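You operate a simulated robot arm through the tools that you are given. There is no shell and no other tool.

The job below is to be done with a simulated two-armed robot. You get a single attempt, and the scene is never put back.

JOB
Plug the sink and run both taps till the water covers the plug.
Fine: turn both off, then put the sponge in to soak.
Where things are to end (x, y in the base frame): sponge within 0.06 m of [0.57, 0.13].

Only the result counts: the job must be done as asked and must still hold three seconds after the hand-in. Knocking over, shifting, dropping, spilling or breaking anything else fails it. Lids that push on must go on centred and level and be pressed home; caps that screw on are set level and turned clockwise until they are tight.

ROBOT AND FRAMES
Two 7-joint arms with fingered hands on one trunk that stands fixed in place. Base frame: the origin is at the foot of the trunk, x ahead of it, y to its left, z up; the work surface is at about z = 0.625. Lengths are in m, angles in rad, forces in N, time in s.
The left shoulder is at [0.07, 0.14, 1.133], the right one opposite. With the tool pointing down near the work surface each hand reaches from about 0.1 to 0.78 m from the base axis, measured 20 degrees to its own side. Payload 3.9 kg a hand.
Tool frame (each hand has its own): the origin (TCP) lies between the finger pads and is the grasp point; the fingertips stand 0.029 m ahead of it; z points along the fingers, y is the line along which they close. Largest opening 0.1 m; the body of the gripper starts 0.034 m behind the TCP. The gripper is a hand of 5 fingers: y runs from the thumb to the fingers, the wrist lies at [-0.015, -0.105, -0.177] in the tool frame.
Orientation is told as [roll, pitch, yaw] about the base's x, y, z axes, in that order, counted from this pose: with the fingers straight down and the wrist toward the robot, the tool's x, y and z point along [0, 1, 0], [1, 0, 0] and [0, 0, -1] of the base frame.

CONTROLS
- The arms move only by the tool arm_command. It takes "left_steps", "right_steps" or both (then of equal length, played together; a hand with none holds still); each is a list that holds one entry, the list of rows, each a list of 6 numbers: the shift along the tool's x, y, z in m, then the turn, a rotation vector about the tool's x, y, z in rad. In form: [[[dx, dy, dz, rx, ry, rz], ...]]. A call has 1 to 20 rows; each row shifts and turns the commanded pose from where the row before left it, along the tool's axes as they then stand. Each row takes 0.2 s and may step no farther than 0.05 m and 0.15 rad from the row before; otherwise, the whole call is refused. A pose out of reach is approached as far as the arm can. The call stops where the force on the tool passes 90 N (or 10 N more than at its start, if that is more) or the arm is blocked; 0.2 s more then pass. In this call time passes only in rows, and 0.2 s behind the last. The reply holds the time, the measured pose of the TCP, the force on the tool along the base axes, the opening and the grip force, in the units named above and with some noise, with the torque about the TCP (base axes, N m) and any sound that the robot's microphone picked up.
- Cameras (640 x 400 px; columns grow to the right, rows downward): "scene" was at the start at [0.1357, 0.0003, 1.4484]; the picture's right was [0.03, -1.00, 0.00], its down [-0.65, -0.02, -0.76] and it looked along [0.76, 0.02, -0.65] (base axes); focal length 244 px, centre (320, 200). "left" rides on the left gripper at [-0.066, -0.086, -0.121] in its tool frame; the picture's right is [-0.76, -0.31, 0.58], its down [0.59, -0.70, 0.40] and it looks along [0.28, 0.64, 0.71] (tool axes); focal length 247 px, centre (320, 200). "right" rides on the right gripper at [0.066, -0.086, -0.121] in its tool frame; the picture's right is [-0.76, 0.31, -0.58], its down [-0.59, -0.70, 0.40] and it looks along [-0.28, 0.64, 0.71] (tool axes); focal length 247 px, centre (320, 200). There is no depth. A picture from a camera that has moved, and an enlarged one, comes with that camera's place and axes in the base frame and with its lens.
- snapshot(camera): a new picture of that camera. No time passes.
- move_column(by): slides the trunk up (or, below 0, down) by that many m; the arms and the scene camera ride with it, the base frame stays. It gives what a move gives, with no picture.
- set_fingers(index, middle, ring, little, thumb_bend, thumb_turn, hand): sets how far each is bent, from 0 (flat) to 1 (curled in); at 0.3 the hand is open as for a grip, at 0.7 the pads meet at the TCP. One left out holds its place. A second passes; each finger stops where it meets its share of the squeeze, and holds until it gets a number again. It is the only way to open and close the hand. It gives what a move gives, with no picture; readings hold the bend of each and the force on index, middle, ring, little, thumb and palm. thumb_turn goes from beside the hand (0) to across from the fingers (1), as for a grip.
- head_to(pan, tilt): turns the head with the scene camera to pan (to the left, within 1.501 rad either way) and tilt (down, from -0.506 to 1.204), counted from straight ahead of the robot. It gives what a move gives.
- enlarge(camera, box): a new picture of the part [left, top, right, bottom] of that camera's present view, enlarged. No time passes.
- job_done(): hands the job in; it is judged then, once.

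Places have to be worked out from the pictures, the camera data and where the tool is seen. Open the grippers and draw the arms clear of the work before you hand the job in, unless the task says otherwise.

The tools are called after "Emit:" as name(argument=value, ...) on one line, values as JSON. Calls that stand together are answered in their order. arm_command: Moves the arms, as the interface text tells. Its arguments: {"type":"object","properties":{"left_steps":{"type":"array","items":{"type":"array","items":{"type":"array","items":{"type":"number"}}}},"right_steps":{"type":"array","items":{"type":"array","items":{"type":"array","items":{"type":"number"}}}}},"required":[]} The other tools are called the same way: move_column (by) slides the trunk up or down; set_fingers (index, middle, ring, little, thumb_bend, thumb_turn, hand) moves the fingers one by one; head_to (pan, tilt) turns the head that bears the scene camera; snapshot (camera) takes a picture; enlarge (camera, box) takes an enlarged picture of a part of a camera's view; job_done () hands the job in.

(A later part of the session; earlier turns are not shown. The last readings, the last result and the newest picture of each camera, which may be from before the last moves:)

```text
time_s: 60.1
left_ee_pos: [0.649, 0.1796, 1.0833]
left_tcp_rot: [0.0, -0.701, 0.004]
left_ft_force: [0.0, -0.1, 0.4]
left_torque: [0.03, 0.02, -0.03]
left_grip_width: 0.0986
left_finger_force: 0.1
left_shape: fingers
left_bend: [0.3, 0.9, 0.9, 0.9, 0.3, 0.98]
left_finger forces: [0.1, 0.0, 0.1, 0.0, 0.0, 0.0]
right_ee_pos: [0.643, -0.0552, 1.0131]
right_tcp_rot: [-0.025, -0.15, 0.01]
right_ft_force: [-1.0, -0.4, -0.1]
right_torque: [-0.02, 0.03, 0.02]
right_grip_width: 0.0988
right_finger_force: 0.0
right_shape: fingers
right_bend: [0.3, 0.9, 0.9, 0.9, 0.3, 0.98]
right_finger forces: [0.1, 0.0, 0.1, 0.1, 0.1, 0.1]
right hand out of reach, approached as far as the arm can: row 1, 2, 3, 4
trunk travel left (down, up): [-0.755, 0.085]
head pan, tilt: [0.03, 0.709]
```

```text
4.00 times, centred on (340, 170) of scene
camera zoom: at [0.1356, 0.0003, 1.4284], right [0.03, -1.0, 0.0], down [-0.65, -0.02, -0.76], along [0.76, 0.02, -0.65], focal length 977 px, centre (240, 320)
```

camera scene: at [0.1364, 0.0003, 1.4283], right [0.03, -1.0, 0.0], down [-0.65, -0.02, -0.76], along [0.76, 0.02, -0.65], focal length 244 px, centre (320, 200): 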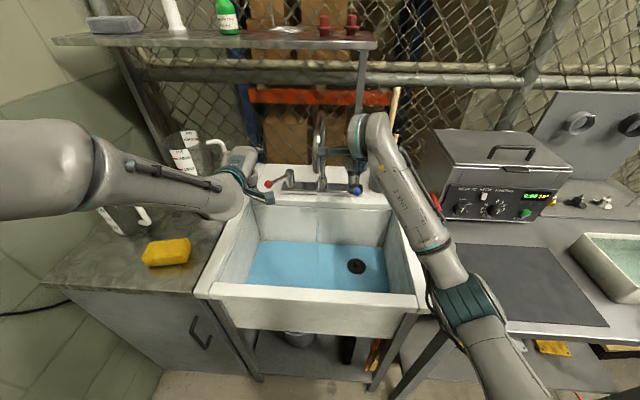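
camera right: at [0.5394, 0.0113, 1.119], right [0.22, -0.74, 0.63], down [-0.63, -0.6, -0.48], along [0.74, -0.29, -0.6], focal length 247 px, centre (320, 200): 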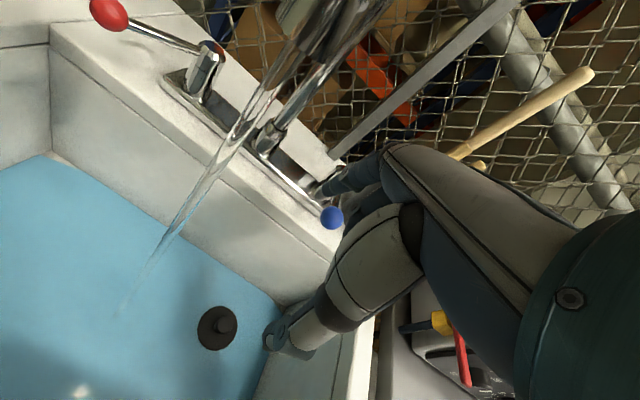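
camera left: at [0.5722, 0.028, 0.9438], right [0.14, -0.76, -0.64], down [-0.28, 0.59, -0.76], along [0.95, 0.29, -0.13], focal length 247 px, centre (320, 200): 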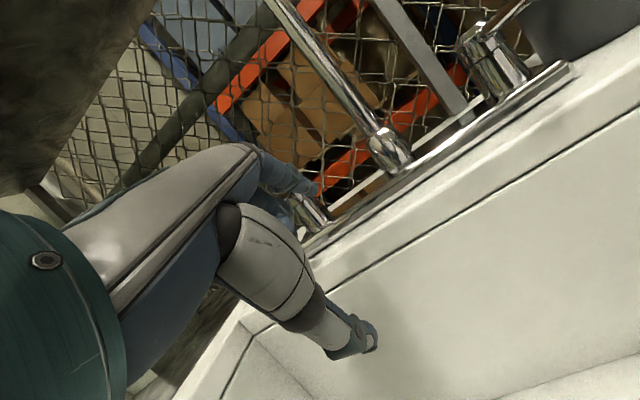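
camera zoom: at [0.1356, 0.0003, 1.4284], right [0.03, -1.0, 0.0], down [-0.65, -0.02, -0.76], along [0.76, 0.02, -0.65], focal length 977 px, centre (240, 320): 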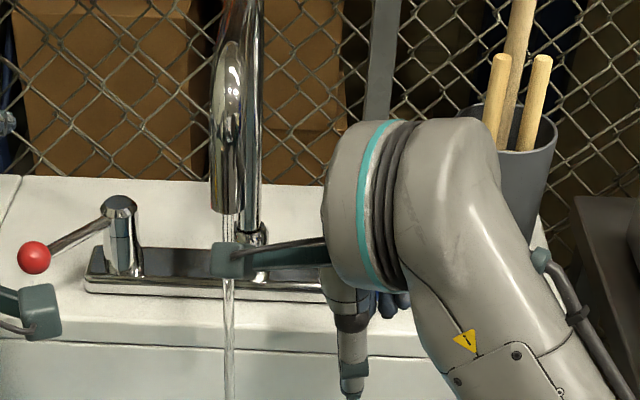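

The right arm hits joint limits when it's high relative to its shoulder. I'll raise the trunk to its top so the hand works lower relative to the shoulder, then approach with an un-pitched hand.

Emit:
move_column(by=0.083)

Emit:
arm_command(right_steps=[[[-0.015, -0.02, 0, 0.075, 0, 0], [-0.01, -0.02, 0, 0.075, 0, 0], [0, 0, 0.035, 0, 0, 0], [0, 0, 0.035, 0, 0, 0], [0, 0, 0.035, 0, 0, 0]]])

Emit:
snapshot(camera="scene")

Emit:
snapshot(camera="right")

```text
time_s: 61.3
left_ee_pos: [0.6496, 0.1804, 1.1663]
left_tcp_rot: [0.0, -0.699, 0.004]
left_ft_force: [0.1, -1.0, 0.5]
left_torque: [0.02, 0.02, -0.02]
left_grip_width: 0.0984
left_finger_force: 0.0
left_shape: fingers
left_bend: [0.3, 0.9, 0.9, 0.9, 0.3, 0.98]
left_finger forces: [0.1, 0.0, 0.0, 0.0, 0.0, 0.1]
right_ee_pos: [0.6415, -0.0545, 1.0951]
right_tcp_rot: [-0.026, -0.146, 0.01]
right_ft_force: [0.3, 0.2, -0.1]
right_torque: [0.02, 0.01, 0.02]
right_grip_width: 0.0984
right_finger_force: 0.0
right_shape: fingers
right_bend: [0.3, 0.9, 0.9, 0.9, 0.3, 0.98]
right_finger forces: [0.0, 0.0, 0.0, 0.0, 0.0, 0.0]
trunk travel left (down, up): [-0.838, 0.002]
head pan, tilt: [0.03, 0.709]
```

```text
time_s: 62.5
left_ee_pos: [0.6492, 0.1809, 1.1657]
left_tcp_rot: [0.001, -0.701, 0.005]
left_ft_force: [0.1, -0.5, -0.3]
left_torque: [0.02, 0.01, -0.01]
left_grip_width: 0.0986
left_finger_force: 0.0
left_shape: fingers
left_bend: [0.3, 0.9, 0.9, 0.9, 0.3, 0.98]
left_finger forces: [0.0, 0.1, 0.0, 0.0, 0.0, 0.1]
right_ee_pos: [0.599, -0.0757, 0.9962]
right_tcp_rot: [-0.036, 0.011, 0.008]
right_ft_force: [-0.3, -0.3, 0.1]
right_torque: [0.02, 0.01, -0.03]
right_grip_width: 0.0987
right_finger_force: 0.0
right_shape: fingers
right_bend: [0.3, 0.9, 0.9, 0.9, 0.3, 0.98]
right_finger forces: [0.0, 0.1, 0.0, 0.1, 0.0, 0.1]
right hand out of reach, approached as far as the arm can: row 5
trunk travel left (down, up): [-0.838, 0.002]
head pan, tilt: [0.03, 0.709]
```

```text
taken
camera scene: at [0.1357, 0.001, 1.5114], right [0.03, -1.0, 0.0], down [-0.65, -0.02, -0.76], along [0.76, 0.02, -0.65], focal length 244 px, centre (320, 200)
```

scene: 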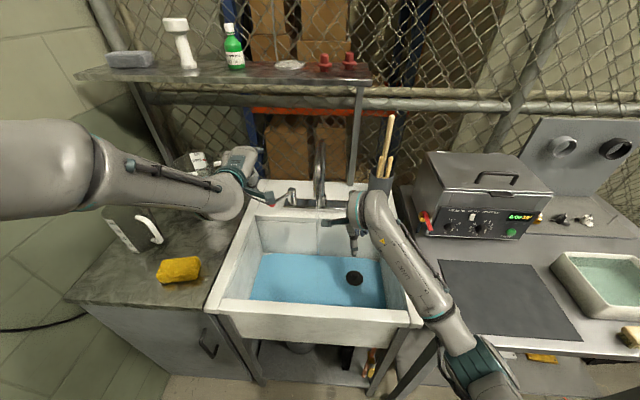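

```text
taken
camera right: at [0.514, -0.0066, 1.1167], right [0.32, -0.73, 0.6], down [-0.7, -0.61, -0.37], along [0.64, -0.3, -0.71], focal length 247 px, centre (320, 200)
```

right: 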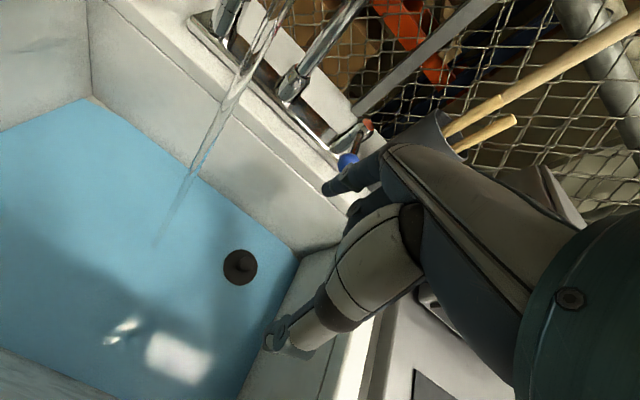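

The right arm's elbow branch keeps limiting it. The left arm handled this pose well, so I'll use the left for the blue lever too: park the right hand high and back, then lower the trunk to where the left worked.

Emit:
arm_command(right_steps=[[[-0.0239, -0.0144, -0.0333, 0, 0, 0], [-0.0239, -0.0144, -0.0333, 0, 0, 0], [-0.0239, -0.0144, -0.0333, 0, 0, 0], [-0.0239, -0.0144, -0.0333, 0, 0, 0], [-0.0239, -0.0144, -0.0333, 0, 0, 0], [-0.0239, -0.0144, -0.0333, 0, 0, 0], [-0.0239, -0.0144, -0.0333, 0, 0, 0], [-0.0239, -0.0144, -0.0333, 0, 0, 0], [-0.0239, -0.0144, -0.0333, 0, 0, 0]]])

Emit:
move_column(by=-0.18)

Emit:
snapshot(camera="scene")

Emit:
snapshot(camera="left")

Emit:
snapshot(camera="right")

```text
time_s: 64.5
left_ee_pos: [0.6474, 0.1786, 1.1671]
left_tcp_rot: [-0.001, -0.702, 0.004]
left_ft_force: [-1.2, -0.1, 0.2]
left_torque: [-0.01, 0.04, 0.01]
left_grip_width: 0.0985
left_finger_force: 0.0
left_shape: fingers
left_bend: [0.3, 0.9, 0.9, 0.9, 0.3, 0.98]
left_finger forces: [0.1, 0.0, 0.1, 0.0, 0.0, 0.0]
right_ee_pos: [0.47, -0.2851, 1.3032]
right_tcp_rot: [-0.024, 0.005, 0.005]
right_ft_force: [-0.4, 0.4, -0.5]
right_torque: [0.0, -0.03, 0.03]
right_grip_width: 0.0985
right_finger_force: 0.0
right_shape: fingers
right_bend: [0.3, 0.9, 0.9, 0.9, 0.3, 0.98]
right_finger forces: [0.1, 0.0, 0.0, 0.0, 0.1, 0.0]
trunk travel left (down, up): [-0.838, 0.002]
head pan, tilt: [0.03, 0.709]
```

```text
time_s: 66.5
left_ee_pos: [0.6493, 0.1807, 0.9872]
left_tcp_rot: [-0.001, -0.7, 0.002]
left_ft_force: [-0.2, -0.3, -0.4]
left_torque: [0.02, -0.01, 0.01]
left_grip_width: 0.0983
left_finger_force: 0.0
left_shape: fingers
left_bend: [0.3, 0.9, 0.9, 0.9, 0.3, 0.98]
left_finger forces: [0.0, 0.1, 0.0, 0.0, 0.0, 0.0]
right_ee_pos: [0.4712, -0.284, 1.1227]
right_tcp_rot: [-0.024, 0.003, 0.005]
right_ft_force: [0.0, -0.3, -0.9]
right_torque: [0.01, -0.03, 0.02]
right_grip_width: 0.0985
right_finger_force: 0.1
right_shape: fingers
right_bend: [0.3, 0.9, 0.9, 0.9, 0.3, 0.98]
right_finger forces: [0.0, 0.1, 0.0, 0.1, 0.0, 0.1]
trunk travel left (down, up): [-0.658, 0.182]
head pan, tilt: [0.03, 0.709]
```

```text
taken
camera scene: at [0.1355, 0.0002, 1.3315], right [0.03, -1.0, 0.0], down [-0.65, -0.02, -0.76], along [0.76, 0.02, -0.65], focal length 244 px, centre (320, 200)
```

scene: 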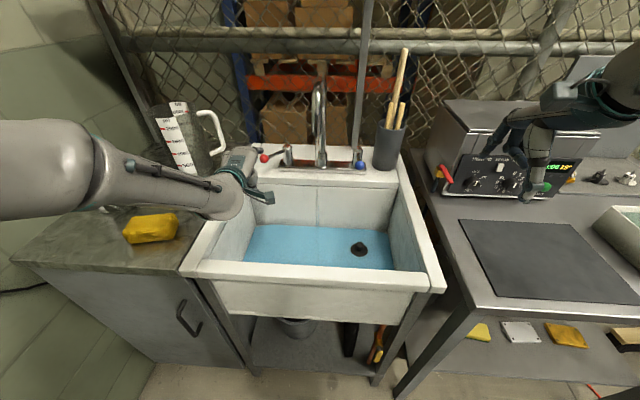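

```text
taken
camera left: at [0.5064, 0.114, 1.0231], right [0.14, -0.76, -0.64], down [-0.28, 0.59, -0.76], along [0.95, 0.29, -0.13], focal length 247 px, centre (320, 200)
```

left: 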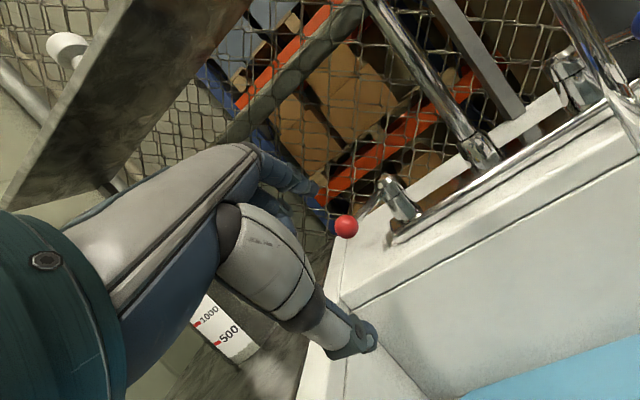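

```text
taken
camera right: at [0.3867, -0.2179, 1.2426], right [0.31, -0.74, 0.59], down [-0.7, -0.6, -0.38], along [0.64, -0.3, -0.71], focal length 247 px, centre (320, 200)
```

right: 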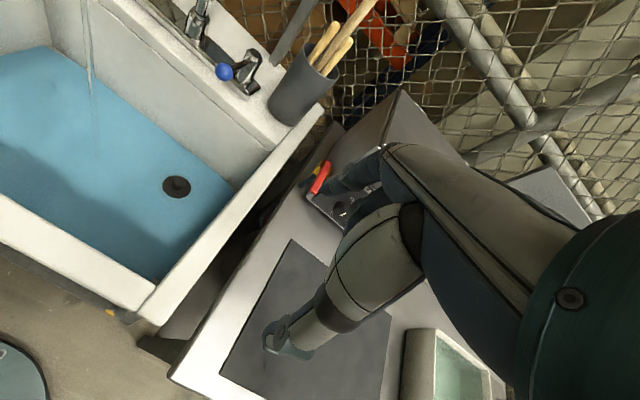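

Right hand parked. Now the left: pull back behind the stream, slide right in front of it to y ≈ −0.056.

Emit:
arm_command(left_steps=[[[0, -0.0255, -0.0215, 0, 0, 0], [0, -0.0255, -0.0215, 0, 0, 0], [0, -0.0255, -0.0215, 0, 0, 0], [-0.0337, 0, 0, 0, 0, 0], [-0.0337, 0, 0, 0, 0, 0], [-0.0337, 0, 0, 0, 0, 0], [-0.0337, 0, 0, 0, 0, 0], [-0.0337, 0, 0, 0, 0, 0], [-0.0337, 0, 0, 0, 0, 0], [-0.0337, 0, 0, 0, 0, 0]]])

Emit:
snapshot(camera="scene")

Emit:
snapshot(camera="left")

```text
time_s: 68.7
left_ee_pos: [0.5489, -0.0569, 0.9854]
left_tcp_rot: [0.0, -0.698, 0.004]
left_ft_force: [1.2, -0.5, -0.6]
left_torque: [0.0, 0.03, -0.01]
left_grip_width: 0.0984
left_finger_force: 0.1
left_shape: fingers
left_bend: [0.3, 0.9, 0.9, 0.9, 0.3, 0.98]
left_finger forces: [0.1, 0.0, 0.0, 0.0, 0.0, 0.1]
right_ee_pos: [0.4713, -0.2857, 1.1211]
right_tcp_rot: [-0.022, 0.003, 0.005]
right_ft_force: [0.3, -0.6, 0.2]
right_torque: [0.02, 0.0, -0.01]
right_grip_width: 0.0987
right_finger_force: 0.1
right_shape: fingers
right_bend: [0.3, 0.9, 0.9, 0.9, 0.3, 0.98]
right_finger forces: [0.1, 0.0, 0.0, 0.0, 0.0, 0.1]
trunk travel left (down, up): [-0.658, 0.182]
head pan, tilt: [0.03, 0.709]
```

```text
taken
camera scene: at [0.1358, -0.0007, 1.3314], right [0.03, -1.0, 0.0], down [-0.65, -0.02, -0.76], along [0.76, 0.02, -0.65], focal length 244 px, centre (320, 200)
```

scene: 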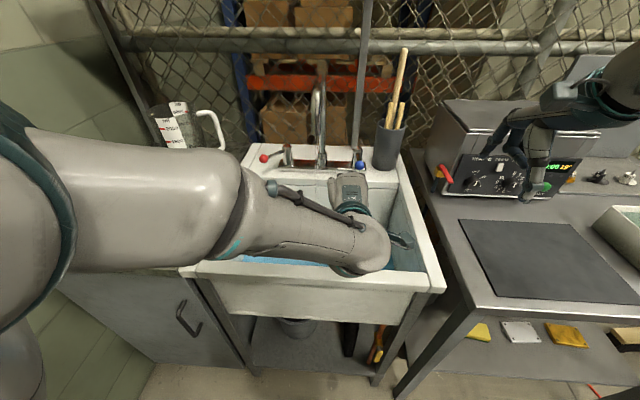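

```text
taken
camera left: at [0.4075, -0.1236, 1.0225], right [0.14, -0.76, -0.64], down [-0.28, 0.59, -0.76], along [0.95, 0.29, -0.13], focal length 247 px, centre (320, 200)
```

left: 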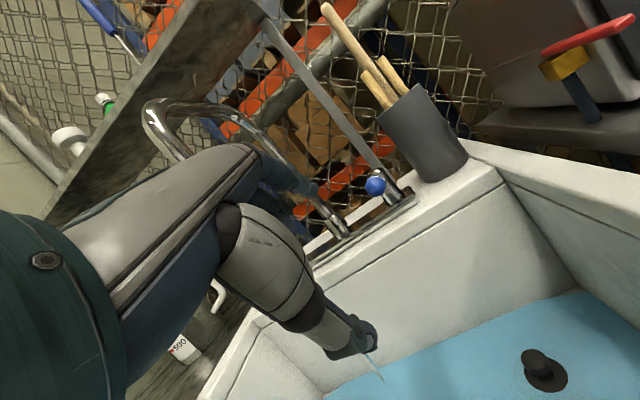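

The left hand is in front of the blue lever with no reach problem; the ball is at [0.753, −0.096, 0.941]. Move forward along its inner side.

Emit:
arm_command(left_steps=[[[0, 0.0142, 0.0337, 0, 0, 0], [0, 0.0142, 0.0337, 0, 0, 0], [0, 0.0142, 0.0337, 0, 0, 0], [0, 0.0142, 0.0337, 0, 0, 0], [0, 0.0142, 0.0337, 0, 0, 0]]])

Emit:
snapshot(camera="left")

Emit:
enlarge(camera="scene", box=[250, 120, 430, 280])

Emit:
enlarge(camera="right", box=[80, 0, 320, 200])

```text
time_s: 69.9
left_ee_pos: [0.7144, -0.0558, 0.9007]
left_tcp_rot: [0.0, -0.698, 0.004]
left_ft_force: [1.1, -0.4, -0.1]
left_torque: [0.01, -0.01, 0.02]
left_grip_width: 0.0985
left_finger_force: 0.1
left_shape: fingers
left_bend: [0.3, 0.9, 0.9, 0.9, 0.3, 0.98]
left_finger forces: [0.0, 0.1, 0.0, 0.0, 0.0, 0.0]
right_ee_pos: [0.4739, -0.2844, 1.1219]
right_tcp_rot: [-0.025, 0.006, 0.006]
right_ft_force: [-0.2, -0.3, -0.3]
right_torque: [0.02, 0.0, 0.0]
right_grip_width: 0.099
right_finger_force: 0.1
right_shape: fingers
right_bend: [0.3, 0.9, 0.9, 0.9, 0.3, 0.98]
right_finger forces: [0.1, 0.1, 0.1, 0.0, 0.0, 0.0]
trunk travel left (down, up): [-0.658, 0.182]
head pan, tilt: [0.03, 0.709]
```

```text
taken
camera left: at [0.5717, -0.1215, 0.9385], right [0.14, -0.76, -0.64], down [-0.28, 0.59, -0.76], along [0.95, 0.29, -0.13], focal length 247 px, centre (320, 200)
```

left: 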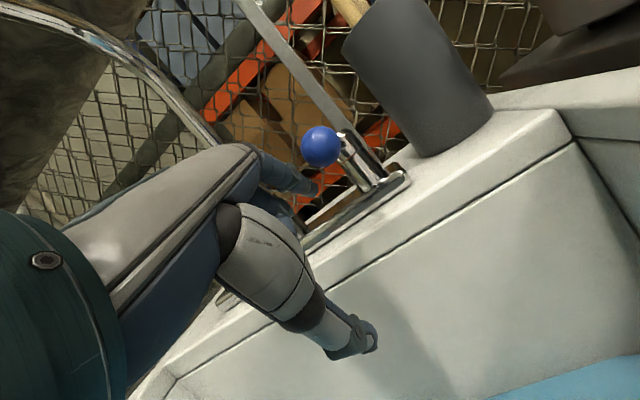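

```text
2.50 times, centred on (340, 200) of scene
camera zoom: at [0.137, 0.0002, 1.3313], right [0.03, -1.0, 0.0], down [-0.65, -0.02, -0.76], along [0.76, 0.02, -0.65], focal length 611 px, centre (270, 200)
```

zoom: 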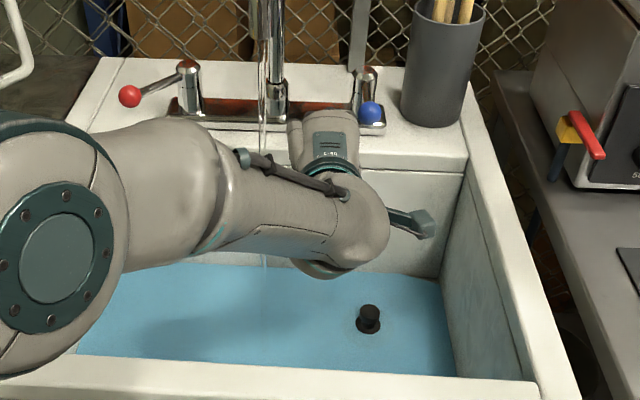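

```text
2.00 times, centred on (200, 100) of right
camera zoom: at [0.3881, -0.2179, 1.242], right [0.31, -0.74, 0.59], down [-0.7, -0.6, -0.38], along [0.64, -0.3, -0.71], focal length 494 px, centre (560, 400)
```

zoom: 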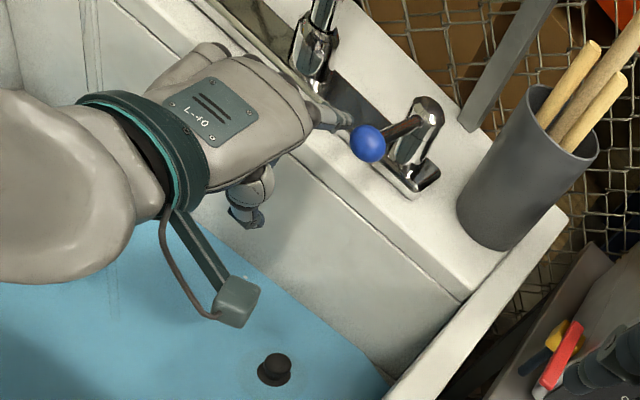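

The disc is now submerged with just the knob showing. Push the blue lever outward (−y) to open it.

Emit:
arm_command(left_steps=[[[-0.01, 0, 0, 0, 0, 0], [-0.01, 0, 0, 0, 0, 0], [-0.01, 0, 0, 0, 0, 0], [-0.01, 0, 0, 0, 0, 0], [-0.01, 0, 0, 0, 0, 0], [-0.01, 0, 0, 0, 0, 0]]])

Emit:
enlarge(camera="scene", box=[250, 120, 430, 280])

Emit:
enlarge(camera="right", box=[80, 0, 320, 200])

```text
time_s: 71.3
left_ee_pos: [0.7166, -0.1089, 0.9064]
left_tcp_rot: [-0.016, -0.699, 0.024]
left_ft_force: [0.5, 1.3, -1.1]
left_torque: [-0.06, 0.0, -0.01]
left_grip_width: 0.0978
left_finger_force: 0.8
left_shape: fingers
left_bend: [0.31, 0.9, 0.9, 0.9, 0.3, 0.98]
left_finger forces: [1.0, 0.0, 0.1, 0.0, 0.1, 0.0]
right_ee_pos: [0.4718, -0.2843, 1.1225]
right_tcp_rot: [-0.023, 0.004, 0.006]
right_ft_force: [-0.5, -0.9, -0.8]
right_torque: [0.02, 0.02, 0.0]
right_grip_width: 0.0987
right_finger_force: 0.0
right_shape: fingers
right_bend: [0.3, 0.9, 0.9, 0.9, 0.3, 0.98]
right_finger forces: [0.0, 0.0, 0.0, 0.1, 0.0, 0.0]
trunk travel left (down, up): [-0.658, 0.182]
head pan, tilt: [0.03, 0.709]
```

```text
2.50 times, centred on (340, 200) of scene
camera zoom: at [0.1358, 0.0004, 1.3314], right [0.03, -1.0, 0.0], down [-0.65, -0.02, -0.76], along [0.76, 0.02, -0.65], focal length 611 px, centre (270, 200)
```

zoom: 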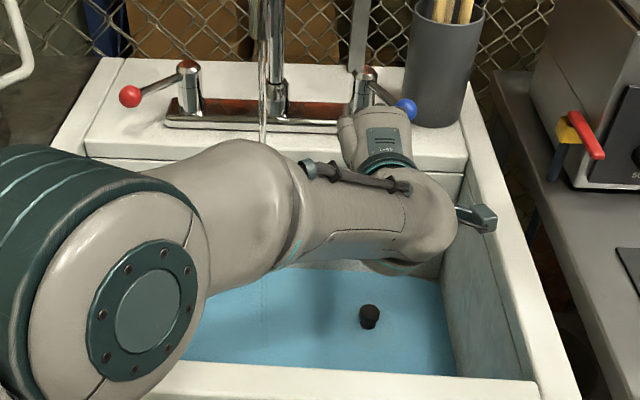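

```text
2.00 times, centred on (200, 100) of right
camera zoom: at [0.3869, -0.2178, 1.2425], right [0.31, -0.74, 0.59], down [-0.7, -0.6, -0.38], along [0.64, -0.3, -0.71], focal length 494 px, centre (560, 400)
```

zoom: 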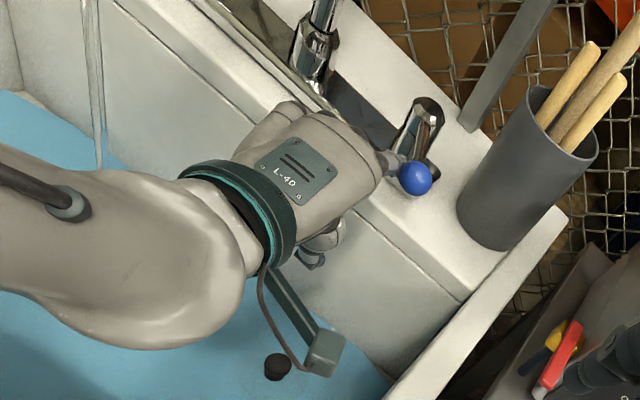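

Both taps are running. While the basin fills, I'll take the left hand around to the outer side of the blue lever, ready to close it.

Emit:
arm_command(left_steps=[[[0.004, 0, -0.025, 0, 0, 0], [0, 0, -0.03, 0, 0, 0], [0, 0, -0.03, 0, 0, 0], [0, 0, 0, 0, -0.064, 0.0765], [0, 0, 0, 0, -0.064, 0.0765], [0, 0, 0, 0, -0.064, 0.0765], [-0.0382, 0.009, 0.0076, 0, 0, 0], [-0.0382, 0.009, 0.0076, 0, 0, 0]]])

Emit:
enlarge(camera="scene", box=[250, 120, 430, 280])

Emit:
snapshot(camera="right")

Emit:
snapshot(camera="left")

```text
time_s: 73.3
left_ee_pos: [0.6819, -0.1581, 0.9992]
left_tcp_rot: [-0.1, -0.718, -0.169]
left_ft_force: [0.8, -0.4, 0.4]
left_torque: [-0.01, 0.02, 0.0]
left_grip_width: 0.0987
left_finger_force: 0.0
left_shape: fingers
left_bend: [0.3, 0.9, 0.9, 0.9, 0.3, 0.98]
left_finger forces: [0.0, 0.0, 0.0, 0.0, 0.0, 0.0]
right_ee_pos: [0.4727, -0.2851, 1.1226]
right_tcp_rot: [-0.022, 0.003, 0.006]
right_ft_force: [-1.6, -0.3, -0.5]
right_torque: [0.03, -0.01, 0.02]
right_grip_width: 0.0986
right_finger_force: 0.0
right_shape: fingers
right_bend: [0.3, 0.9, 0.9, 0.9, 0.3, 0.98]
right_finger forces: [0.0, 0.1, 0.0, 0.0, 0.0, 0.0]
trunk travel left (down, up): [-0.658, 0.182]
head pan, tilt: [0.03, 0.709]
stopped in row 8 (left hand): the arm was blocked; the commanded pose is now the measured one
```

```text
2.50 times, centred on (340, 200) of scene
camera zoom: at [0.1359, -0.0007, 1.3314], right [0.03, -1.0, 0.0], down [-0.65, -0.02, -0.76], along [0.76, 0.02, -0.65], focal length 611 px, centre (270, 200)
```

zoom: 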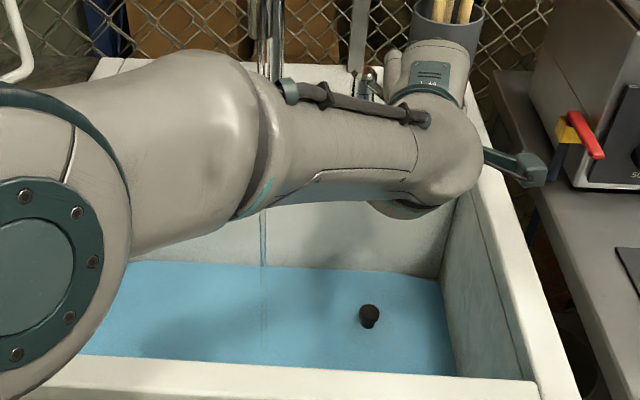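

```text
taken
camera right: at [0.387, -0.2186, 1.2422], right [0.31, -0.74, 0.59], down [-0.7, -0.6, -0.38], along [0.64, -0.3, -0.71], focal length 247 px, centre (320, 200)
```

right: 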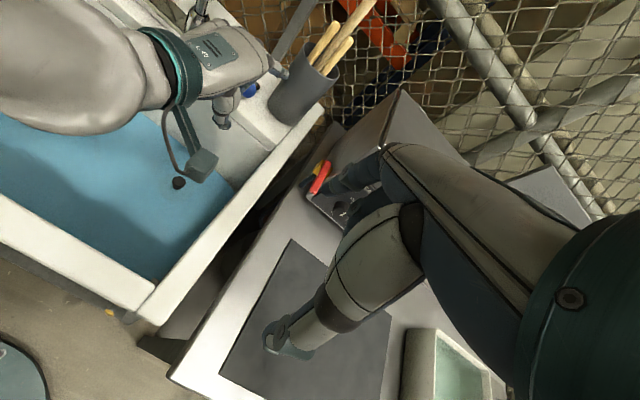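

```text
taken
camera left: at [0.5289, -0.1858, 1.0373], right [-0.04, -0.82, -0.58], down [-0.13, 0.58, -0.81], along [0.99, 0.05, -0.13], focal length 247 px, centre (320, 200)
```

left: 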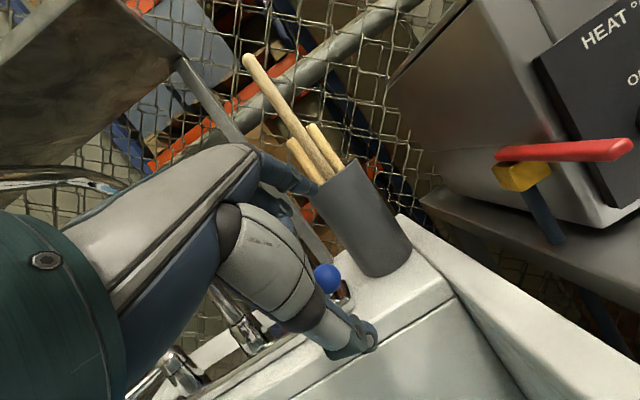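

The left arm was blocked there (likely a joint limit; no contact force, cup undisturbed). I'll bring the left hand back round to the red lever's outer side, and use the right hand from the outer side of blue instead.

Emit:
arm_command(left_steps=[[[0.035, 0, -0.015, 0, 0, 0], [0.03, 0, -0.015, 0, 0.105, -0.065], [0.02, 0, 0, 0, 0.105, -0.065], [0, -0.0255, -0.0215, 0, 0, 0], [0, -0.0255, -0.0215, 0, 0, 0], [0, -0.0255, -0.0215, 0, 0, 0], [0.04, 0, 0, 0, 0, 0], [0.04, 0, 0, 0, 0, 0], [0.04, 0, 0, 0, 0, 0], [0.04, 0, 0, 0, 0, 0], [0.04, 0, 0, 0, 0, 0], [0.04, 0, 0, 0, 0, 0], [0.04, 0, 0, 0, 0, 0]]])

Emit:
snapshot(camera="scene")

Emit:
enlarge(camera="scene", box=[230, 190, 430, 300])

Emit:
snapshot(camera="left")

```text
time_s: 76.1
left_ee_pos: [0.58, 0.2141, 1.0144]
left_tcp_rot: [0.001, -0.714, -0.001]
left_ft_force: [0.2, 1.6, 0.2]
left_torque: [-0.04, -0.04, -0.05]
left_grip_width: 0.0984
left_finger_force: 0.1
left_shape: fingers
left_bend: [0.3, 0.9, 0.9, 0.9, 0.3, 0.98]
left_finger forces: [0.1, 0.0, 0.0, 0.0, 0.0, 0.0]
right_ee_pos: [0.472, -0.2813, 1.1238]
right_tcp_rot: [-0.026, 0.003, 0.006]
right_ft_force: [-0.3, 1.0, 0.4]
right_torque: [-0.03, -0.02, -0.01]
right_grip_width: 0.0986
right_finger_force: 0.0
right_shape: fingers
right_bend: [0.3, 0.9, 0.9, 0.9, 0.3, 0.98]
right_finger forces: [0.1, 0.0, 0.1, 0.0, 0.1, 0.0]
trunk travel left (down, up): [-0.658, 0.182]
head pan, tilt: [0.03, 0.709]
```

```text
taken
camera scene: at [0.1357, 0.0037, 1.3314], right [0.03, -1.0, 0.0], down [-0.65, -0.02, -0.76], along [0.76, 0.02, -0.65], focal length 244 px, centre (320, 200)
```

scene: 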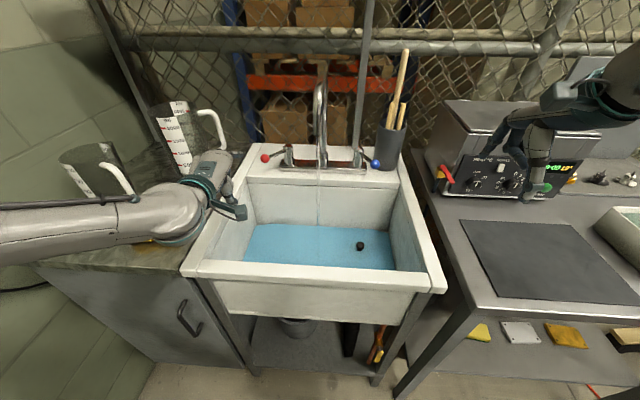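

```text
3.20 times, centred on (330, 245) of scene
camera zoom: at [0.1357, 0.0037, 1.3314], right [0.03, -1.0, 0.0], down [-0.65, -0.02, -0.76], along [0.76, 0.02, -0.65], focal length 782 px, centre (288, 56)
```

zoom: 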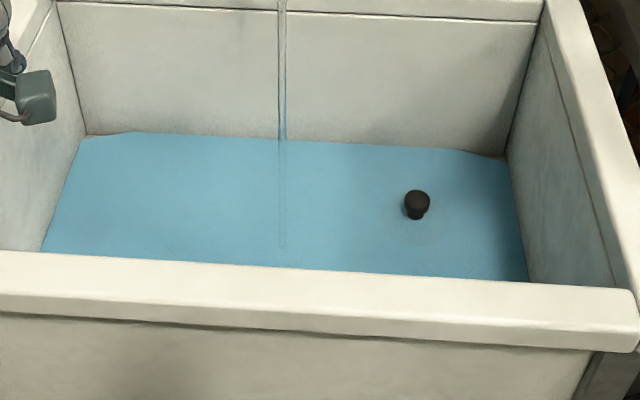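

```text
taken
camera left: at [0.4367, 0.1475, 1.0488], right [0.14, -0.76, -0.64], down [-0.27, 0.59, -0.76], along [0.95, 0.28, -0.12], focal length 247 px, centre (320, 200)
```

left: 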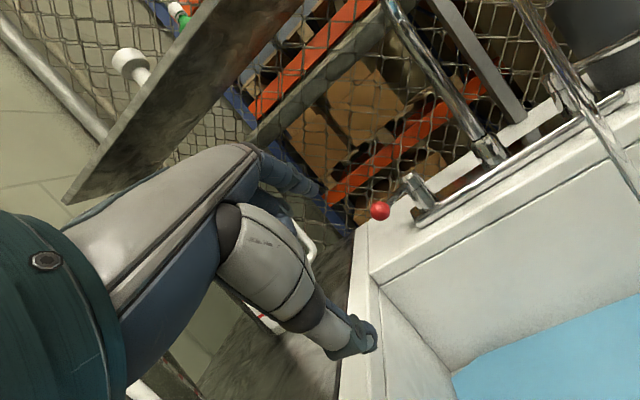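

Only the knob top still shows. I'll bring the left index to the outer side of the red ball (now at [0.78, 0.19]) and the right hand toward the outer side of blue.

Emit:
arm_command(left_steps=[[[0.025, 0, 0, 0, 0, 0], [0, 0.0079, 0.0347, 0, 0, 0], [0, 0.0079, 0.0347, 0, 0, 0], [0, 0.0079, 0.0347, 0, 0, 0], [0, 0.0079, 0.0347, 0, 0, 0], [0, 0.0079, 0.0347, 0, 0, 0]]], right_steps=[[[0.0102, 0.0356, 0.0128, 0, 0, 0], [0.0102, 0.0356, 0.0128, 0, 0, 0], [0.0102, 0.0356, 0.0128, 0, 0, 0], [0.0102, 0.0356, 0.0128, 0, 0, 0], [0.0102, 0.0356, 0.0128, 0, 0, 0], [0, 0, 0, 0, 0, 0]]])

Emit:
snapshot(camera="scene")

Emit:
snapshot(camera="right")

Emit:
snapshot(camera="left")

```text
time_s: 77.5
left_ee_pos: [0.7243, 0.2337, 0.9099]
left_tcp_rot: [0.002, -0.713, -0.003]
left_ft_force: [0.1, 0.7, 0.3]
left_torque: [-0.04, 0.01, -0.05]
left_grip_width: 0.0986
left_finger_force: 0.1
left_shape: fingers
left_bend: [0.3, 0.9, 0.9, 0.9, 0.3, 0.98]
left_finger forces: [0.1, 0.0, 0.1, 0.0, 0.0, 0.1]
right_ee_pos: [0.6503, -0.2337, 1.0556]
right_tcp_rot: [-0.026, 0.005, 0.005]
right_ft_force: [0.3, 0.9, 0.2]
right_torque: [0.01, 0.06, 0.03]
right_grip_width: 0.0988
right_finger_force: 0.0
right_shape: fingers
right_bend: [0.3, 0.9, 0.9, 0.9, 0.3, 0.98]
right_finger forces: [0.0, 0.0, 0.1, 0.1, 0.0, 0.0]
trunk travel left (down, up): [-0.658, 0.182]
head pan, tilt: [0.03, 0.709]
```

```text
taken
camera scene: at [0.1363, -0.0001, 1.3313], right [0.03, -1.0, 0.0], down [-0.65, -0.02, -0.76], along [0.76, 0.02, -0.65], focal length 244 px, centre (320, 200)
```

scene: 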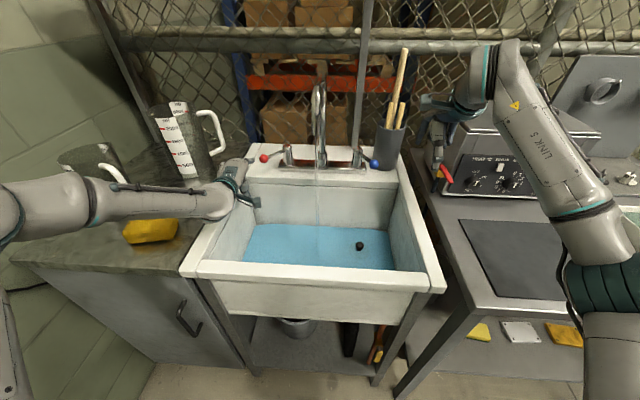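

```text
taken
camera right: at [0.566, -0.1673, 1.176], right [0.31, -0.74, 0.59], down [-0.7, -0.6, -0.38], along [0.64, -0.3, -0.71], focal length 247 px, centre (320, 200)
```

right: 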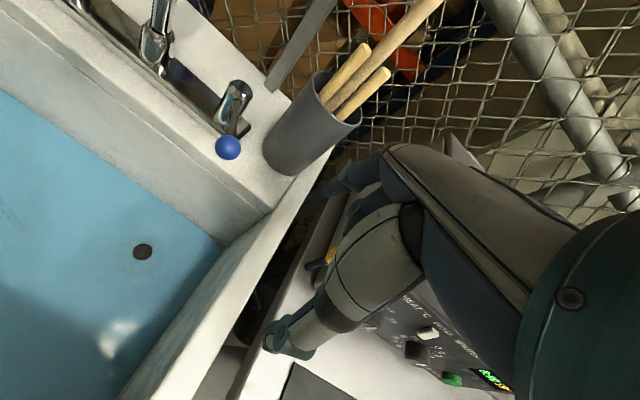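

```text
taken
camera left: at [0.5811, 0.1687, 0.9445], right [0.14, -0.76, -0.64], down [-0.27, 0.59, -0.76], along [0.95, 0.28, -0.12], focal length 247 px, centre (320, 200)
```

left: 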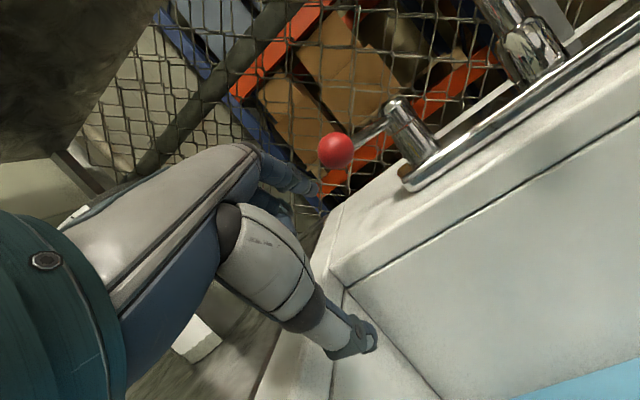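

The right hand reached its hover; blue ball is at about [0.762, −0.138]. Lower the right index beside it on the outer side, clear of the brush cup.

Emit:
arm_command(right_steps=[[[0.005, 0.01625, 0.0265, 0, 0, 0], [0.005, 0.01625, 0.0265, 0, 0, 0], [0.005, 0.01625, 0.0265, 0, 0, 0], [0.005, 0.01625, 0.0265, 0, 0, 0]]])

Emit:
snapshot(camera="right")

Emit:
enlarge(camera="scene", box=[230, 120, 430, 290])

```text
time_s: 78.5
left_ee_pos: [0.7233, 0.2355, 0.9091]
left_tcp_rot: [0.002, -0.714, -0.004]
left_ft_force: [0.0, 1.1, -1.0]
left_torque: [-0.01, -0.01, -0.03]
left_grip_width: 0.0986
left_finger_force: 0.0
left_shape: fingers
left_bend: [0.3, 0.9, 0.9, 0.9, 0.3, 0.98]
left_finger forces: [0.0, 0.0, 0.0, 0.1, 0.0, 0.1]
right_ee_pos: [0.7159, -0.2153, 0.9492]
right_tcp_rot: [-0.024, 0.004, 0.005]
right_ft_force: [0.4, 0.3, -0.2]
right_torque: [-0.01, -0.02, -0.02]
right_grip_width: 0.0988
right_finger_force: 0.2
right_shape: fingers
right_bend: [0.3, 0.9, 0.9, 0.9, 0.3, 0.98]
right_finger forces: [0.0, 0.1, 0.0, 0.1, 0.0, 0.0]
trunk travel left (down, up): [-0.658, 0.182]
head pan, tilt: [0.03, 0.709]
```

```text
taken
camera right: at [0.6303, -0.1488, 1.0695], right [0.31, -0.74, 0.59], down [-0.7, -0.6, -0.38], along [0.64, -0.3, -0.71], focal length 247 px, centre (320, 200)
```

right: 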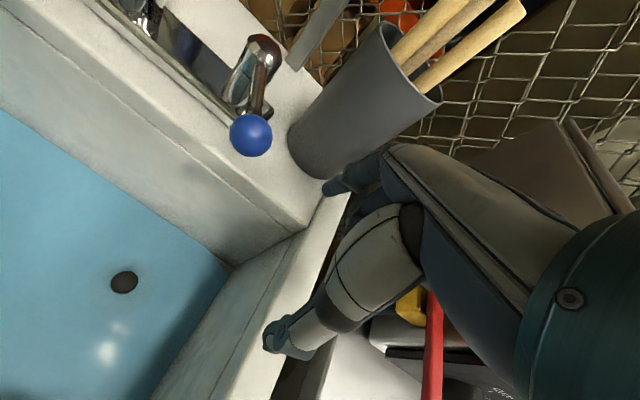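

```text
2.35 times, centred on (330, 205) of scene
camera zoom: at [0.1366, 0.0004, 1.3313], right [0.03, -1.0, 0.0], down [-0.65, -0.02, -0.76], along [0.76, 0.02, -0.65], focal length 575 px, centre (296, 188)
```

zoom: 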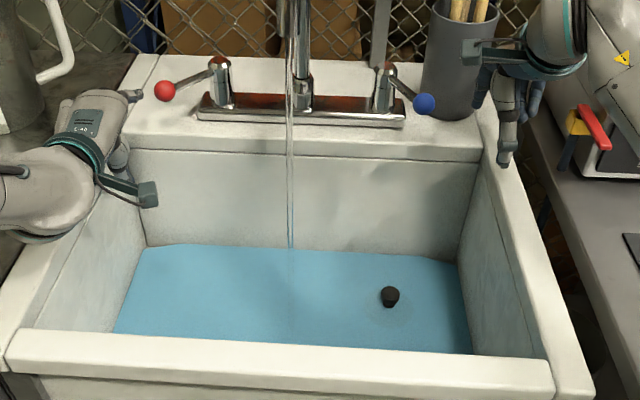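

Right index is beside the blue ball without reach issues. I'll move closer and wait while the water rises.

Emit:
arm_command(right_steps=[[[0.012, 0, 0, 0, 0, 0], [0.012, 0, 0, 0, 0, 0], [0.01, 0, 0, 0, 0, 0], [0, 0, 0, 0, 0, 0], [0, 0, 0, 0, 0, 0], [0, 0, 0, 0, 0, 0], [0, 0, 0, 0, 0, 0], [0, 0, 0, 0, 0, 0], [0, 0, 0, 0, 0, 0], [0, 0, 0, 0, 0, 0], [0, 0, 0, 0, 0, 0], [0, 0, 0, 0, 0, 0], [0, 0, 0, 0, 0, 0], [0, 0, 0, 0, 0, 0]]])

Emit:
enlarge(camera="scene", box=[230, 120, 430, 290])

Emit:
snapshot(camera="right")

```text
time_s: 81.5
left_ee_pos: [0.7231, 0.2338, 0.911]
left_tcp_rot: [0.002, -0.713, -0.003]
left_ft_force: [-0.3, 0.3, 0.8]
left_torque: [0.01, 0.0, -0.01]
left_grip_width: 0.0985
left_finger_force: 0.0
left_shape: fingers
left_bend: [0.3, 0.9, 0.9, 0.9, 0.3, 0.98]
left_finger forces: [0.1, 0.1, 0.1, 0.0, 0.0, 0.0]
right_ee_pos: [0.7142, -0.1828, 0.9487]
right_tcp_rot: [-0.025, 0.003, 0.008]
right_ft_force: [-0.4, 0.1, -0.2]
right_torque: [-0.01, -0.01, -0.02]
right_grip_width: 0.0987
right_finger_force: 0.1
right_shape: fingers
right_bend: [0.3, 0.9, 0.9, 0.9, 0.3, 0.98]
right_finger forces: [0.1, 0.0, 0.1, 0.0, 0.1, 0.1]
trunk travel left (down, up): [-0.658, 0.182]
head pan, tilt: [0.03, 0.709]
```

```text
2.35 times, centred on (330, 205) of scene
camera zoom: at [0.1357, 0.0002, 1.3314], right [0.03, -1.0, 0.0], down [-0.65, -0.02, -0.76], along [0.76, 0.02, -0.65], focal length 575 px, centre (296, 188)
```

zoom: 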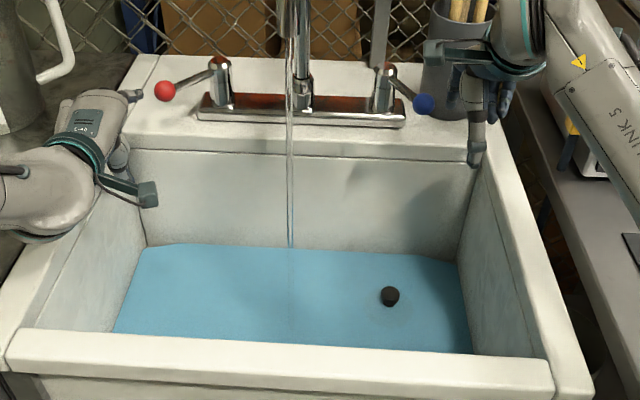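

```text
taken
camera right: at [0.6288, -0.1154, 1.0692], right [0.31, -0.74, 0.59], down [-0.7, -0.6, -0.38], along [0.64, -0.3, -0.71], focal length 247 px, centre (320, 200)
```

right: 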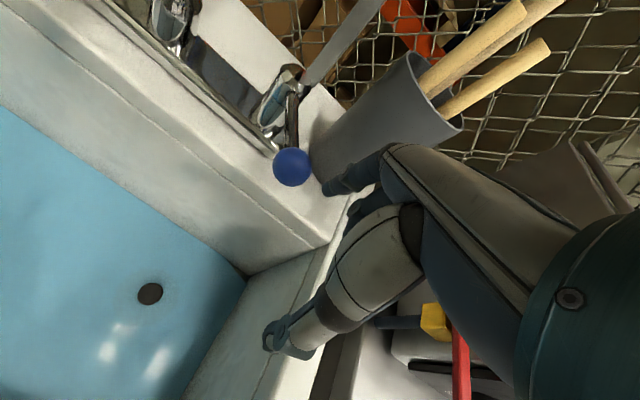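

Knob's top is nearly awash. Wait a few more seconds.

Emit:
arm_command(right_steps=[[[0, 0, 0, 0, 0, 0], [0, 0, 0, 0, 0, 0], [0, 0, 0, 0, 0, 0], [0, 0, 0, 0, 0, 0], [0, 0, 0, 0, 0, 0], [0, 0, 0, 0, 0, 0], [0, 0, 0, 0, 0, 0], [0, 0, 0, 0, 0, 0], [0, 0, 0, 0, 0, 0], [0, 0, 0, 0, 0, 0], [0, 0, 0, 0, 0, 0], [0, 0, 0, 0, 0, 0], [0, 0, 0, 0, 0, 0], [0, 0, 0, 0, 0, 0], [0, 0, 0, 0, 0, 0]]])

Emit:
enlarge(camera="scene", box=[320, 220, 400, 270])

Emit:
enlarge(camera="right", box=[80, 230, 240, 330])

```text
time_s: 84.7
left_ee_pos: [0.7234, 0.2344, 0.9091]
left_tcp_rot: [0.002, -0.714, -0.003]
left_ft_force: [1.0, -0.7, -0.5]
left_torque: [-0.03, 0.02, -0.02]
left_grip_width: 0.0986
left_finger_force: 0.0
left_shape: fingers
left_bend: [0.3, 0.9, 0.9, 0.9, 0.3, 0.98]
left_finger forces: [0.1, 0.1, 0.0, 0.1, 0.0, 0.0]
right_ee_pos: [0.7147, -0.1815, 0.9492]
right_tcp_rot: [-0.024, 0.003, 0.005]
right_ft_force: [-0.4, 0.0, -0.4]
right_torque: [0.02, -0.01, 0.0]
right_grip_width: 0.0989
right_finger_force: 0.0
right_shape: fingers
right_bend: [0.3, 0.9, 0.9, 0.9, 0.3, 0.98]
right_finger forces: [0.0, 0.0, 0.0, 0.0, 0.0, 0.1]
trunk travel left (down, up): [-0.658, 0.182]
head pan, tilt: [0.03, 0.709]
```

```text
8.00 times, centred on (360, 245) of scene
camera zoom: at [0.1357, 0.0002, 1.3314], right [0.03, -1.0, 0.0], down [-0.65, -0.02, -0.76], along [0.76, 0.02, -0.65], focal length 1954 px, centre (0, -160)
```

zoom: 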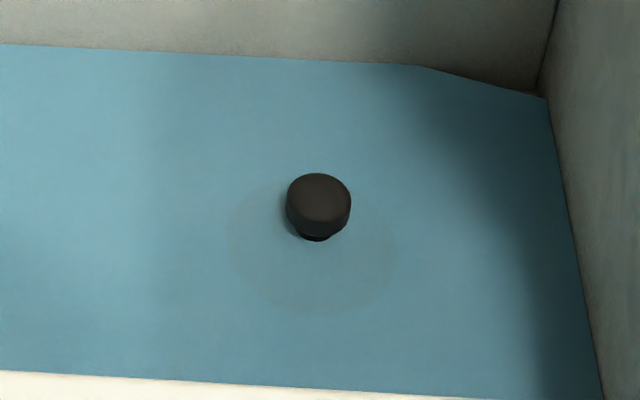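

```text
4.00 times, centred on (160, 280) of right
camera zoom: at [0.6288, -0.1154, 1.0692], right [0.31, -0.74, 0.59], down [-0.7, -0.6, -0.38], along [0.64, -0.3, -0.71], focal length 988 px, centre (960, -120)
```

zoom: 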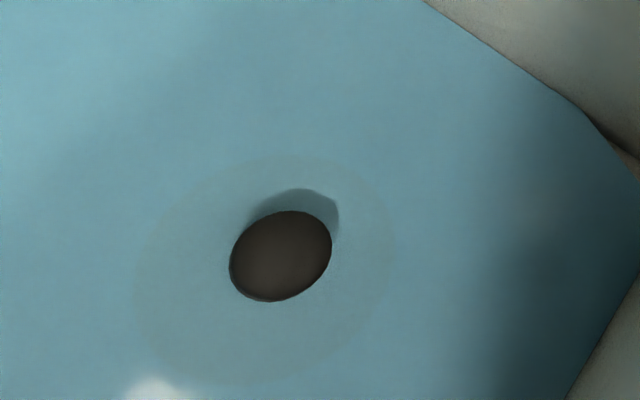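

The disc is covered but the knob head still stands about 1.5 cm proud. Keep waiting with both taps running.

Emit:
arm_command(right_steps=[[[0, 0, 0, 0, 0, 0], [0, 0, 0, 0, 0, 0], [0, 0, 0, 0, 0, 0], [0, 0, 0, 0, 0, 0], [0, 0, 0, 0, 0, 0], [0, 0, 0, 0, 0, 0], [0, 0, 0, 0, 0, 0], [0, 0, 0, 0, 0, 0], [0, 0, 0, 0, 0, 0], [0, 0, 0, 0, 0, 0], [0, 0, 0, 0, 0, 0], [0, 0, 0, 0, 0, 0], [0, 0, 0, 0, 0, 0], [0, 0, 0, 0, 0, 0], [0, 0, 0, 0, 0, 0], [0, 0, 0, 0, 0, 0], [0, 0, 0, 0, 0, 0], [0, 0, 0, 0, 0, 0], [0, 0, 0, 0, 0, 0], [0, 0, 0, 0, 0, 0]]])

Emit:
arm_command(right_steps=[[[0, 0, 0, 0, 0, 0], [0, 0, 0, 0, 0, 0], [0, 0, 0, 0, 0, 0], [0, 0, 0, 0, 0, 0], [0, 0, 0, 0, 0, 0], [0, 0, 0, 0, 0, 0], [0, 0, 0, 0, 0, 0], [0, 0, 0, 0, 0, 0], [0, 0, 0, 0, 0, 0], [0, 0, 0, 0, 0, 0], [0, 0, 0, 0, 0, 0], [0, 0, 0, 0, 0, 0], [0, 0, 0, 0, 0, 0], [0, 0, 0, 0, 0, 0], [0, 0, 0, 0, 0, 0], [0, 0, 0, 0, 0, 0], [0, 0, 0, 0, 0, 0], [0, 0, 0, 0, 0, 0], [0, 0, 0, 0, 0, 0], [0, 0, 0, 0, 0, 0]]])

Emit:
enlarge(camera="scene", box=[320, 220, 400, 270])

Emit:
snapshot(camera="scene")

```text
time_s: 88.9
left_ee_pos: [0.7245, 0.2354, 0.9097]
left_tcp_rot: [0.002, -0.716, -0.003]
left_ft_force: [0.6, -0.1, 0.0]
left_torque: [-0.02, -0.01, -0.03]
left_grip_width: 0.0987
left_finger_force: 0.1
left_shape: fingers
left_bend: [0.3, 0.9, 0.9, 0.9, 0.3, 0.98]
left_finger forces: [0.0, 0.1, 0.0, 0.0, 0.1, 0.0]
right_ee_pos: [0.7142, -0.1822, 0.9489]
right_tcp_rot: [-0.024, 0.004, 0.005]
right_ft_force: [0.1, 0.5, 0.0]
right_torque: [-0.04, 0.03, -0.01]
right_grip_width: 0.0985
right_finger_force: 0.1
right_shape: fingers
right_bend: [0.3, 0.9, 0.9, 0.9, 0.3, 0.98]
right_finger forces: [0.1, 0.0, 0.0, 0.0, 0.0, 0.1]
trunk travel left (down, up): [-0.658, 0.182]
head pan, tilt: [0.03, 0.709]
```

```text
time_s: 93.1
left_ee_pos: [0.7231, 0.2347, 0.9094]
left_tcp_rot: [0.003, -0.713, -0.003]
left_ft_force: [-0.5, 0.0, 0.4]
left_torque: [-0.01, -0.01, 0.01]
left_grip_width: 0.0989
left_finger_force: 0.0
left_shape: fingers
left_bend: [0.3, 0.9, 0.9, 0.9, 0.3, 0.98]
left_finger forces: [0.1, 0.0, 0.0, 0.0, 0.0, 0.0]
right_ee_pos: [0.7145, -0.1815, 0.9488]
right_tcp_rot: [-0.024, 0.005, 0.005]
right_ft_force: [-0.5, -1.1, -0.2]
right_torque: [-0.02, 0.02, -0.03]
right_grip_width: 0.0987
right_finger_force: 0.1
right_shape: fingers
right_bend: [0.3, 0.9, 0.9, 0.9, 0.3, 0.98]
right_finger forces: [0.0, 0.1, 0.0, 0.0, 0.0, 0.0]
trunk travel left (down, up): [-0.658, 0.182]
head pan, tilt: [0.03, 0.709]
```

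```text
8.00 times, centred on (360, 245) of scene
camera zoom: at [0.1357, 0.0002, 1.3314], right [0.03, -1.0, 0.0], down [-0.65, -0.02, -0.76], along [0.76, 0.02, -0.65], focal length 1954 px, centre (0, -160)
```

zoom: 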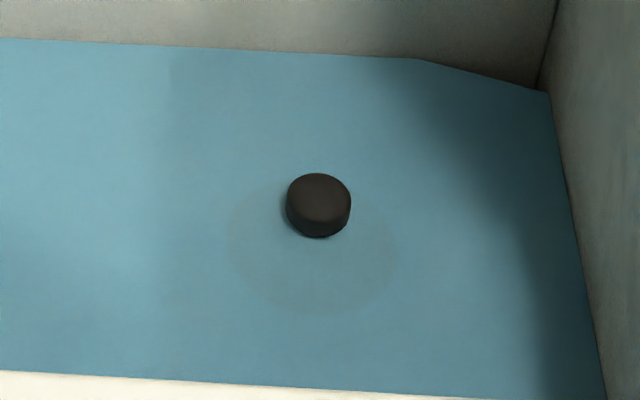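

```text
taken
camera scene: at [0.1357, 0.0002, 1.3314], right [0.03, -1.0, 0.0], down [-0.65, -0.02, -0.76], along [0.76, 0.02, -0.65], focal length 244 px, centre (320, 200)
```

scene: 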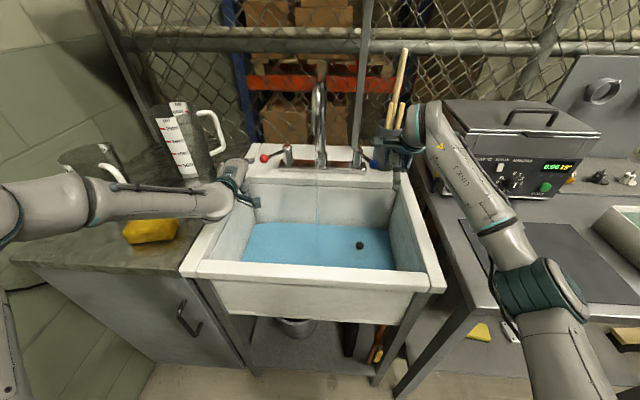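

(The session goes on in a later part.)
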